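You operate a simulated robot arm through the tools that you are given. There is no shell and no other tool. Be economical: measure what you need, move in short steps, check, and stop when the job is done.

Carry out the task below with a simulated robot arm. There is one attempt and no reset: what you move stays moved.

TASK
Slide the yellow soap along the top of the green bench until it stands next to the yellow bundle.
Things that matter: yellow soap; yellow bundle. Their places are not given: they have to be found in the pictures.

It is judged by the outcome, as a careful person would: the job done as asked, and still so three seconds after it is handed in. It fails if anything else is knocked over, pushed out of place, dropped, spilled or broken.

THE ROBOT
A 7-joint arm with a two-finger parallel gripper, fixed in place. Base frame: the origin is at the foot of the arm, x ahead of it, y to its left, z up; the work surface is at about z = 80. Lengths are in cm, angles in rad, forces in N, time in s.
With the tool pointing down near the work surface it reaches from about 30 to 70 cm from the base axis. Its first joint turns from -1.152 to 1.152 rad. Payload 1.57 kg.
Tool frame: the origin (TCP) lies between the finger pads and is the grasp point; the fingertips stand 3 cm ahead of it; z points along the fingers, y is the line along which they close. The gripper opens to 11 cm. The fingers are 2.4 cm wide and 1.2 cm thick; the gripper's body (4.8 by 11.2 cm) begins 7.8 cm behind the TCP.
Orientation is that of the tool frame in the base frame, as a unit quaternion [w, x, y, z]. With the fingers straight down and closing along the base's y, the tool's x points along the base's -x, its y along +y and its z along -z.

THE INTERFACE
- The arm moves only by the tool drive_tool. Its argument "steps" is a list of rows, each an object of numbers (a shift or turn left out is 0, a gripper value left out holds the last): "hand": the gripper command, from -1 (fully open) to 1 (shut), values between in proportion; "dx", "dy", "dz": the shift along the base's x, y, z in cm; "ax", "ay", "az": the turn, a rotation vector about the base's x, y, z in rad. In form: [{"hand": .., "dx": .., "dy": .., "dz": .., "ax": .., "ay": .., "az": ..}, ...]. A call has 1 to 8 rows; each row is the pose to reach, as a shift and turn from the pose commanded when the call began. A row lasts 0.2 s, in which the tool goes at most 5 cm and 0.15 rad; a call with a longer step from one row to the next is refused whole, and so is a gripper value outside its range. A pose out of reach is approached as far as the arm can. The call stops where the force on the tool passes 40 N (or 10 N more than at its start, if that is more) or the arm is blocked; 0.2 s more then pass. The fingers move at their own pace (about 10.8 cm/s each) and stop on an object; they squeeze with about 37 N. The grip force told is the motor's: it shows also when the fingers shut on nothing. Time passes only in rows, and 0.2 s behind the last, so rows that repeat a pose let the fingers close. It gives the time, the measured TCP pose, the force on the tool (base axes), the opening and the grip force at its end, in the units of the frame above (readings bear some noise), and new pictures: "show" is both (left out), scene, wrist or none.
- Cameras (640 x 400 px; columns grow to the right, rows downward): "scene" is fixed at [16.13, -39.75, 138.35]; the picture's right is [0.59, -0.81, 0.00], its down [-0.58, -0.43, -0.69] and it looks along [0.56, 0.41, -0.72] (base axes); focal length 345 px, centre (320, 200). "wrist" rides on the gripper at [-3.6, 0, -8] in the tool frame; the picture's right is [0.00, -1.00, 0.00], its down [0.97, 0.00, -0.24] and it looks along [0.24, 0.00, 0.97] (tool axes); focal length 218 px, centre (320, 200).
- measure_at(camera, pixels): for up to 12 pixels [column, row] of the newest picture of that camera ("zoom" is the newest enlarged one), the place [x, y, z] in the base frame of the surface seen there, good to about 0.3 cm, but the place of the scene camera against the robot may be out by one fixed shift of up to 2.5 cm in any direction. No time passes.
- inspect(camera, box): a new picture of the part [left, top, right, bottom] of that camera's present view, enlarged. No time passes.
- hand_in(): hands the job in; it is judged then, once.

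Work in short steps. Measure before you move; look again where a grasp or a placing could have gone wrong, and mend it. You have 60 turns and 120 pictures in all, the two below and enlarged ones among them. Open the gripper and draw the arm clear of the work before you hand the job in, unless the task says otherwise; then end with one line.

The tools are called as a command line: name --argument value ..., lists and objects as JSON in quotes. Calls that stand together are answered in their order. drive_tool: Moves the arm, as the interface text tells. Its arguments: {"type":"object","properties":{"steps":{"type":"array"},"show":{"type":"string","enum":["both","scene","wrist","none"]}},"required":["steps"]} The other tools are called the same way: measure_at (camera, pixels) gives the place of the surface under pixels of a picture; inspect (camera, box) takes an enlarged picture of a part of a camera's view; hand_in () hands the job in.

At the start:

```text
t: 0.0
eef_pos: [44.12, -7.78, 102.13]
tool_rot: [0.0, 0.0, 1.0, 0.0]
wrist_force: [0.0, -0.2, -0.8]
grip_width: 11.01
finger_force: 0.0
```

scene: 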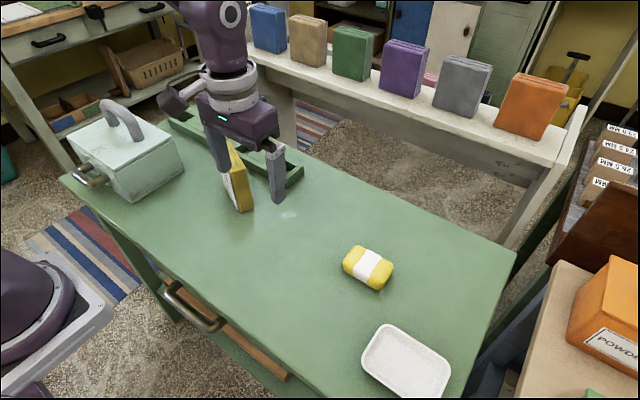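
wrist: 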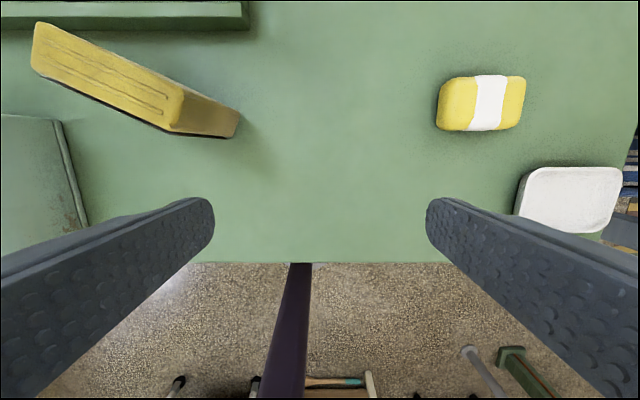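

The soap looks to be at scene (367,268) and wrist (482,103); the yellow bundle stands at scene (238,180) and wrist (130,80). I measure both.

measure_at --camera "wrist" --pixels '[[445, 105], [487, 103], [520, 103], [487, 128], [487, 78], [40, 30], [180, 105], [237, 120], [178, 130], [60, 80], [300, 150], [350, 100]]'

measure_at --camera "scene" --pixels '[[367, 265], [345, 262], [390, 272], [368, 288], [368, 248], [238, 150], [242, 210], [252, 208], [290, 215], [290, 180], [330, 240]]'

inspect --camera "scene" --box '[160, 100, 420, 300]'

inspect --camera "wrist" --box '[0, 0, 320, 200]'

```text
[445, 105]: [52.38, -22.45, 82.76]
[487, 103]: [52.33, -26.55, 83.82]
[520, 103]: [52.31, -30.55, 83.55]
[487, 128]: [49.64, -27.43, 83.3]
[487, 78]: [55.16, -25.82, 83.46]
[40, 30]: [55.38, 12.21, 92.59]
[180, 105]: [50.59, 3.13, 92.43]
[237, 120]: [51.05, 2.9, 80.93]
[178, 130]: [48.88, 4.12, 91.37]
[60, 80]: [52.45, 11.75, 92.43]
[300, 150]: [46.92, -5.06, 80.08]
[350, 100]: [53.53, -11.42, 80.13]
```

```text
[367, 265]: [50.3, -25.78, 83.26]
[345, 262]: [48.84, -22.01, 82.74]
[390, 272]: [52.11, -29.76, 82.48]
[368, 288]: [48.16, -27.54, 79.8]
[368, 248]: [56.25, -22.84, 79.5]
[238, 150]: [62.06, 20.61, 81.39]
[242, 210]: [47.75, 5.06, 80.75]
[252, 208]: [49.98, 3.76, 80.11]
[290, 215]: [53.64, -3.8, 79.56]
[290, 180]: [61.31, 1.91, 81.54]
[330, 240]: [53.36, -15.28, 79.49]
```

```text
2.00 times, centred on (290, 200) of scene
```

zoom: 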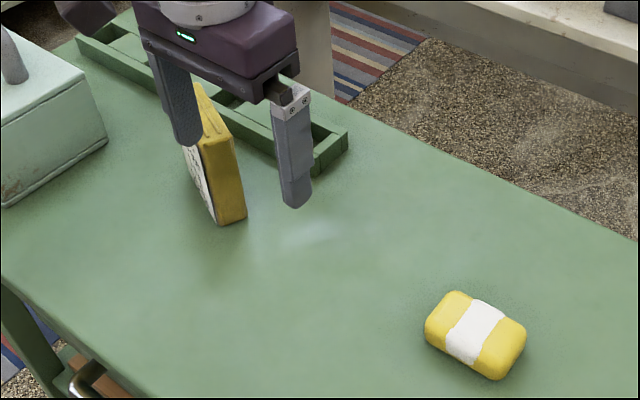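

```text
2.00 times, centred on (160, 100) of wrist
```

zoom: 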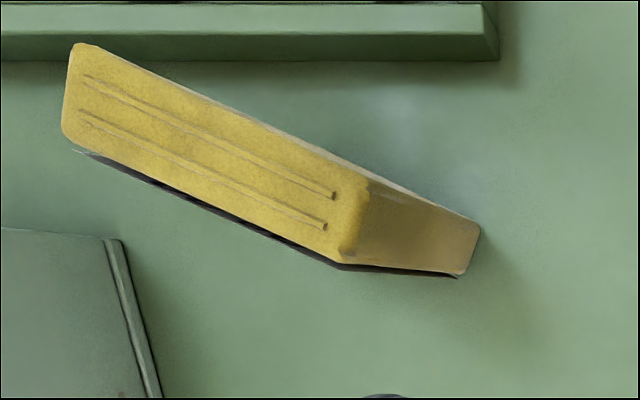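

The soap spans roughly x 49–55.5, y -31…-22, top 83.8; the bundle's near end is at about (50.5, 3). I plan to push it in +y with two slightly parted fingers from behind. First I check the tray and bundle edges.

measure_at --camera "wrist" --pixels '[[522, 180], [530, 170], [620, 170], [600, 225], [560, 168], [520, 210], [238, 110], [230, 137], [225, 139], [246, 118], [236, 128], [215, 137]]'

drive_tool --steps '[{"hand": -1, "dx": 1, "dy": -4, "az": -0.15}, {"dx": 2, "dy": -8, "az": -0.3}, {"dx": 4, "dy": -12, "az": -0.45}, {"dx": 6, "dy": -16, "az": -0.6}, {"dx": 8, "dy": -20, "az": -0.75}, {"dx": 8, "dy": -24, "az": -0.9}, {"dx": 8, "dy": -27, "az": -1.05}, {"dx": 8, "dy": -28, "az": -1.2}]'

```text
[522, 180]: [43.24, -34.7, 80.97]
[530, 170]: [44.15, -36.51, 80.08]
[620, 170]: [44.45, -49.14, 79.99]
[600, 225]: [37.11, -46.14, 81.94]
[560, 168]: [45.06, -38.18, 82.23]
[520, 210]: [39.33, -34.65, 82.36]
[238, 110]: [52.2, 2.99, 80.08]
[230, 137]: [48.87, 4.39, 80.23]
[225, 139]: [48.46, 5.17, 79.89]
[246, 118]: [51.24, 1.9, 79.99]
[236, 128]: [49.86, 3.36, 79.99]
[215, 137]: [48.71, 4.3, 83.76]
```

```text
t: 1.8
eef_pos: [52.11, -35.73, 102.17]
tool_rot: [0.0, 0.566, 0.824, 0.0]
wrist_force: [0.1, 0.2, 0.2]
grip_width: 11.03
finger_force: 0.2
```

scene: 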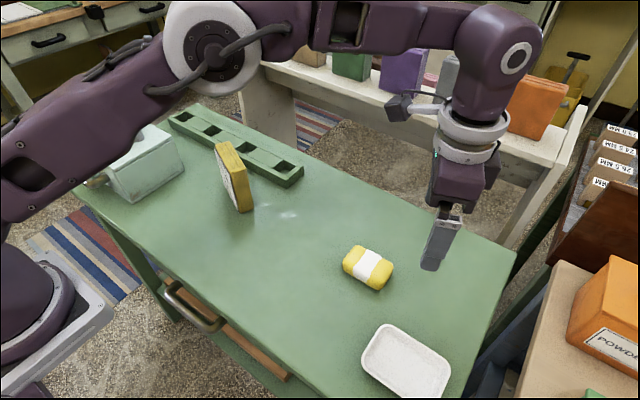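
wrist: 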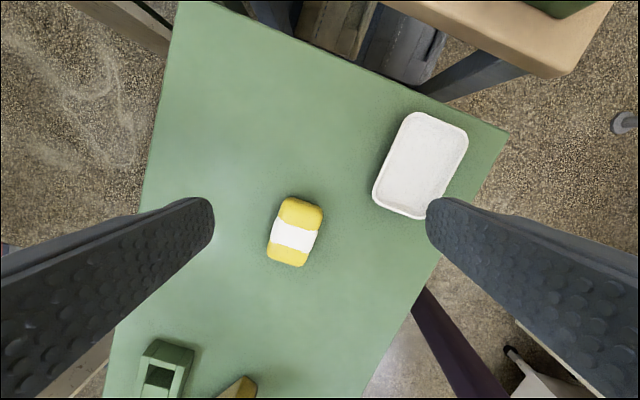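

The bench between is clear and the tray (x<45) stays out of the way. I finish the turn, part the fingers about 3 cm and come partly down behind the soap.

drive_tool --steps '[{"hand": 0.45, "dx": 0.1, "az": -0.13}, {"dx": 0.2, "az": -0.26}, {"dx": 0.3, "dy": 0.5, "az": -0.37}, {"dx": 0.3, "dy": 0.5, "dz": -4, "az": -0.37}, {"dx": 0.3, "dy": 0.5, "dz": -8, "az": -0.37}, {"dx": 0.3, "dy": 0.5, "dz": -12, "az": -0.37}]'

```text
t: 3.2
eef_pos: [52.29, -35.28, 90.15]
tool_rot: [-0.001, 0.708, 0.707, 0.001]
wrist_force: [0.3, 0.4, 0.0]
grip_width: 3.02
finger_force: 0.0
```

scene: 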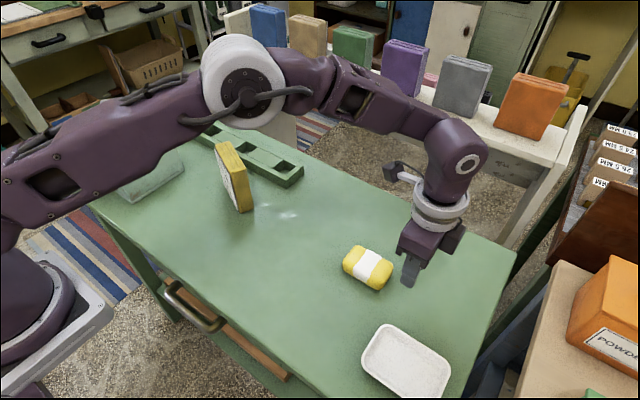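
wrist: 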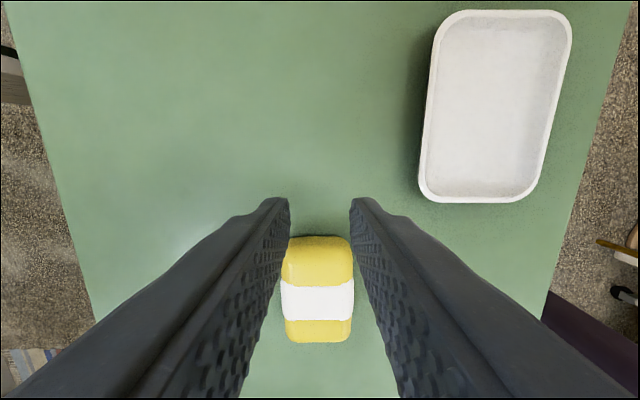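

The soap lies straight ahead of the fingers (wrist 285–353, far edge row 236). I measure its edges to centre the push.

measure_at --camera "wrist" --pixels '[[284, 270], [352, 265], [318, 240], [318, 234], [318, 300], [318, 340], [290, 335], [347, 335]]'

```text
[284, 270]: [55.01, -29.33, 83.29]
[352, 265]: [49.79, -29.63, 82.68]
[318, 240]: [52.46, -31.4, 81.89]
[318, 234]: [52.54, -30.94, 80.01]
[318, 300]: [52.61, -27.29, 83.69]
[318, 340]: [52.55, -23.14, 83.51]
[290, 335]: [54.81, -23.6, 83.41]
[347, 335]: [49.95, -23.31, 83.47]
```

Soap centre is x≈52.4, rear end y≈-31.4. I narrow the fingers to 2 cm and lower to just above the bench.

drive_tool --steps '[{"hand": 0.64, "dx": 0.1, "dz": -2}, {"dx": 0.1, "dz": -4}, {"dx": 0.1, "dz": -5.5}, {"dx": 0.1, "dz": -6.2}, {"dx": 0.1, "dz": -6.2}]'

```text
t: 4.4
eef_pos: [52.46, -35.36, 83.98]
tool_rot: [0.0, 0.706, 0.708, 0.0]
wrist_force: [-0.3, -1.4, 0.7]
grip_width: 1.99
finger_force: 0.1
```

scene: 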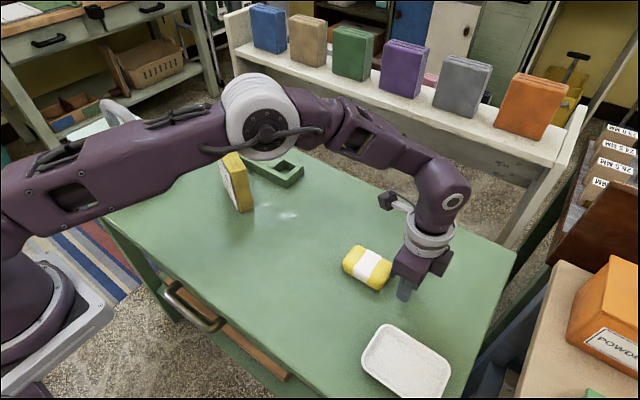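
wrist: 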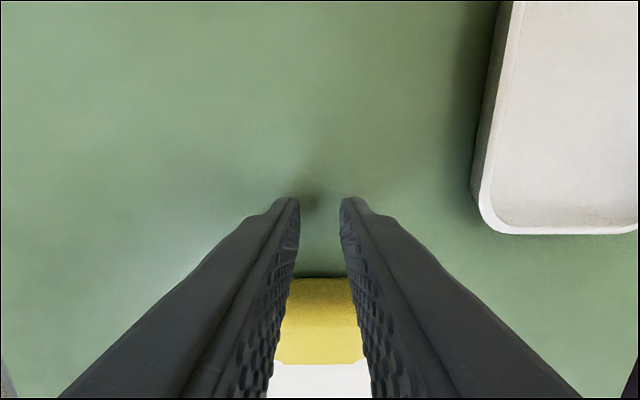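

Fingers are behind the soap and level. I begin a gentle push in +y.

drive_tool --steps '[{"dy": 1.2}, {"dy": 2.2}, {"dy": 3.0}, {"dy": 3.8}, {"dy": 4.8}, {"dy": 5.8}, {"dy": 6.8}, {"dy": 7.6}]'

```text
t: 6.2
eef_pos: [52.44, -27.69, 84.13]
tool_rot: [0.0, 0.707, 0.708, 0.0]
wrist_force: [-0.2, -0.7, 0.4]
grip_width: 1.99
finger_force: 0.1
```

scene: 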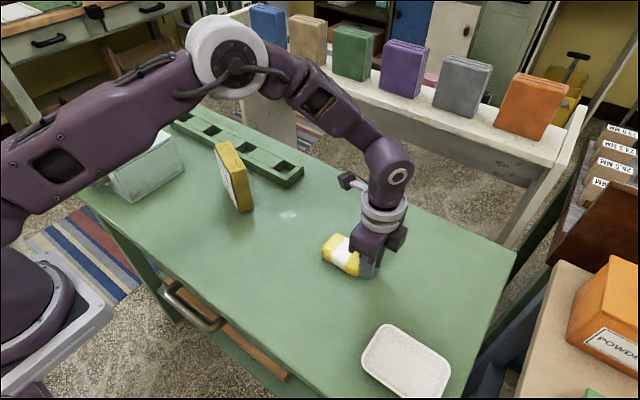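
wrist: 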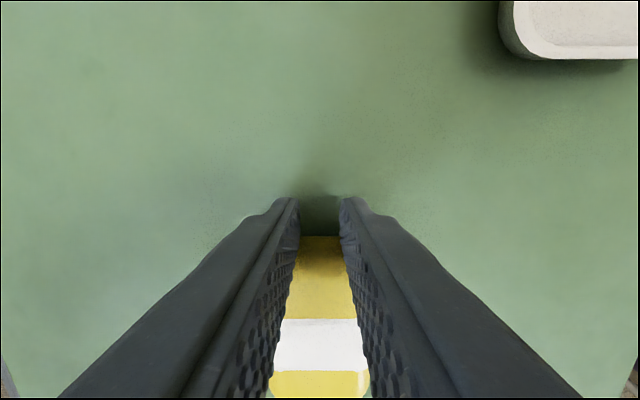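

The soap slides straight, with small force. I go on pushing.

drive_tool --steps '[{"dy": 1.1}, {"dy": 2.2}, {"dy": 3.3}, {"dy": 4.4}, {"dy": 5.5}, {"dy": 6.6}, {"dy": 7.6}, {"dy": 8.4}]'

```text
t: 8.0
eef_pos: [52.44, -19.32, 84.04]
tool_rot: [0.001, 0.707, 0.708, 0.0]
wrist_force: [-0.1, 0.0, -0.1]
grip_width: 1.96
finger_force: 0.1
```

scene: 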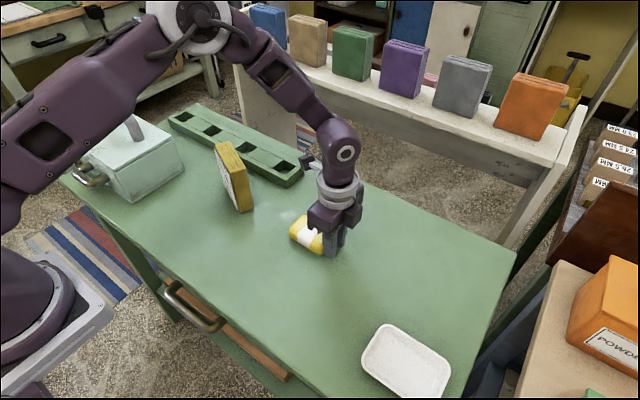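
wrist: 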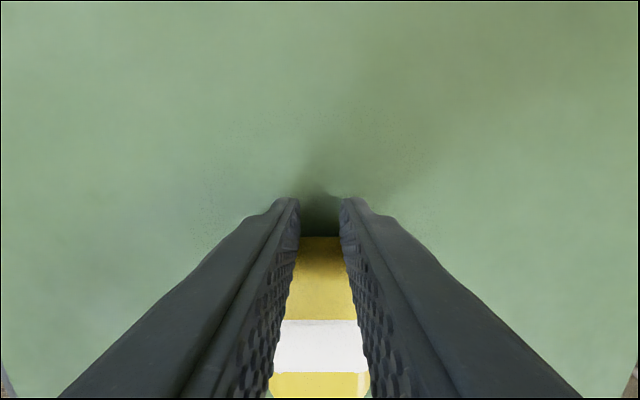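

Going well. A small bracket on the wrist (scene 307,162) reaches towards the bundle; I measure its height and the soap's front edge against the bundle before the last stretch.

inspect --camera "scene" --box '[200, 120, 380, 270]'

measure_at --camera "scene" --pixels '[[305, 160], [318, 160], [291, 228], [300, 225], [244, 211], [253, 207], [242, 160], [293, 238], [235, 150]]'

```text
2.67 times, centred on (290, 195) of scene
```

zoom: 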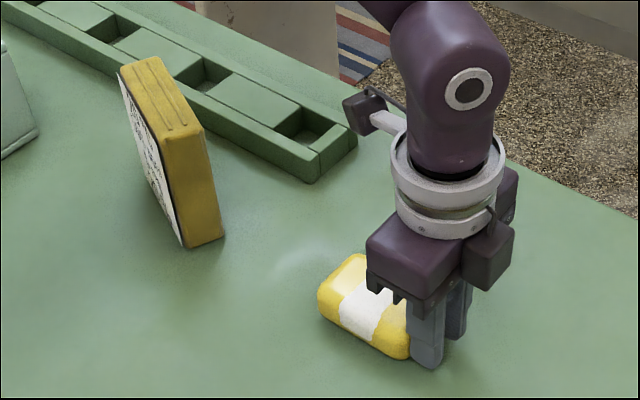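

```text
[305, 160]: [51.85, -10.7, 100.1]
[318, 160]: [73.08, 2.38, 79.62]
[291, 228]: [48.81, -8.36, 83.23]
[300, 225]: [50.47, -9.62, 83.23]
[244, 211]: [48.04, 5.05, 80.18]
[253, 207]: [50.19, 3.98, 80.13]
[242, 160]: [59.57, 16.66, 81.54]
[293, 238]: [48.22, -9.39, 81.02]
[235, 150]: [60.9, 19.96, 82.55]
```

The bracket is at z≈100, well above the bundle's top (92.4). Remaining gap is about 11.5 cm; I push 8.5 and look again.

drive_tool --steps '[{"dy": 1.1}, {"dy": 2.2}, {"dy": 3.3}, {"dy": 4.4}, {"dy": 5.5}, {"dy": 6.6}, {"dy": 7.6}, {"dy": 8.5}]' --show "none"

inspect --camera "scene" --box '[200, 120, 360, 260]'

```text
t: 9.8
eef_pos: [52.47, -10.75, 84.15]
tool_rot: [0.0, 0.707, 0.708, 0.0]
wrist_force: [0.1, -0.2, 0.7]
grip_width: 1.97
finger_force: 0.1
```

```text
2.86 times, centred on (280, 190) of scene
```

zoom: 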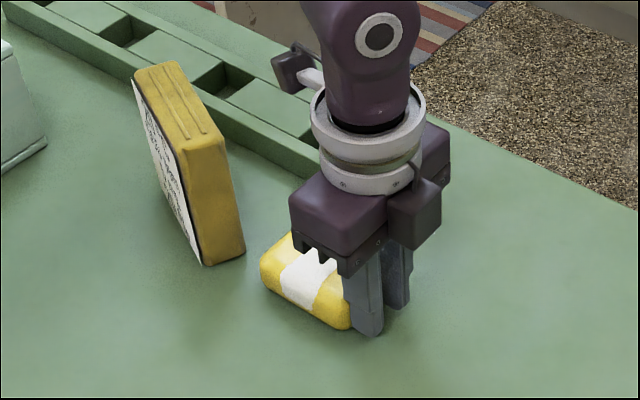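

measure_at --camera "zoom" --pixels '[[263, 262], [272, 248], [285, 238], [243, 250], [243, 235], [205, 264], [264, 280], [256, 262]]'

```text
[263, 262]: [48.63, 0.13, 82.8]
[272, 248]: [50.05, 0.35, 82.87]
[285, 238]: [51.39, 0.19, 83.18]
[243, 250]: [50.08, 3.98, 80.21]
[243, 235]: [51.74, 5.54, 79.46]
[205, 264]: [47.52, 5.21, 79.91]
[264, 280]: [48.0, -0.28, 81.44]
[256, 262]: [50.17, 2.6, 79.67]
```

Soap front y≈0.4, bundle corner ≈3.9 in the same (scene) measure: gap about 3.5 cm. I push another 2.6 slowly.

drive_tool --steps '[{"dy": 0.7}, {"dy": 1.4}, {"dy": 2.0}, {"dy": 2.4}, {"dy": 2.6}, {"dy": 2.6}]' --show "none"

inspect --camera "scene" --box '[200, 120, 360, 260]'

```text
t: 11.2
eef_pos: [52.38, -8.07, 84.05]
tool_rot: [0.001, 0.707, 0.708, 0.0]
wrist_force: [0.3, -0.2, -0.2]
grip_width: 1.97
finger_force: 0.1
```

```text
2.86 times, centred on (280, 190) of scene
```

zoom: 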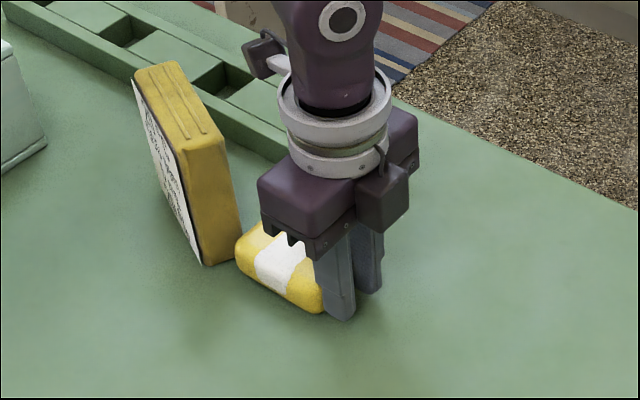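

The soap now stands about 1 cm from the bundle, which has not moved. I back off in -y, then rise.

drive_tool --steps '[{"dy": -1}, {"dy": -3}, {"dy": -6}, {"dy": -9, "dz": 2}, {"dy": -12, "dz": 6}, {"dy": -14, "dz": 10}, {"hand": -1, "dy": -15, "dz": 14}, {"hand": -1, "dy": -15, "dz": 17}]'

inspect --camera "scene" --box '[200, 120, 360, 260]'

```text
t: 13.0
eef_pos: [52.5, -23.16, 101.05]
tool_rot: [0.0, 0.706, 0.708, 0.0]
wrist_force: [0.4, -0.1, 0.7]
grip_width: 10.96
finger_force: 0.1
```

scene: 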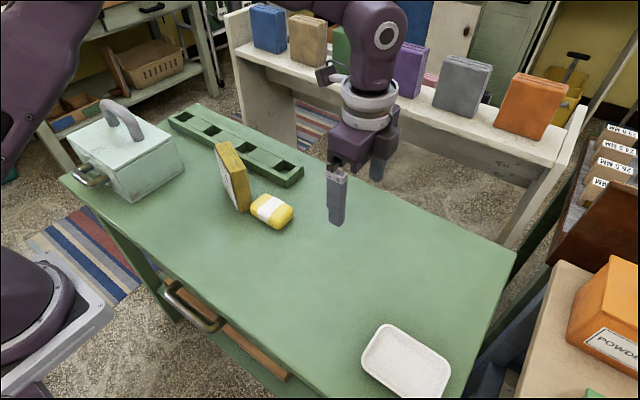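
wrist: 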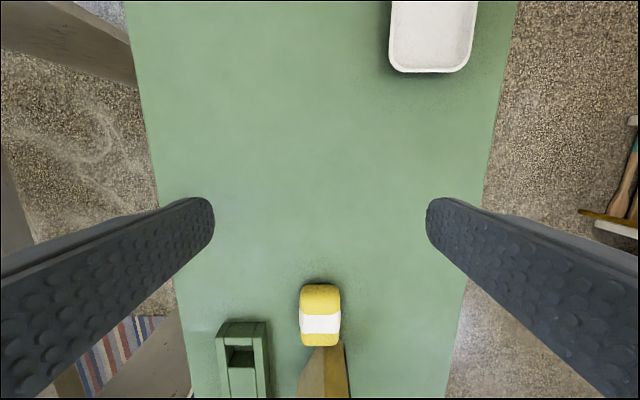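

```text
2.86 times, centred on (280, 190) of scene
```

zoom: 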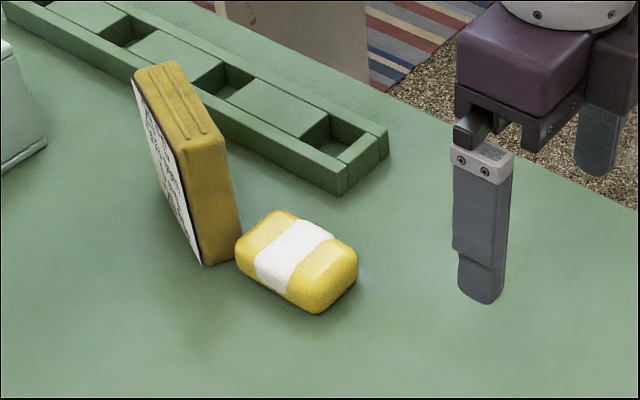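

The soap stands next to the bundle, nothing else has moved, and the arm is clear with the gripper open. I hand in.

hand_in

```text
The job is handed in.
```

I slid the yellow soap along the green bench, and it now stands about 1 cm from the yellow bundle; nothing else was moved.
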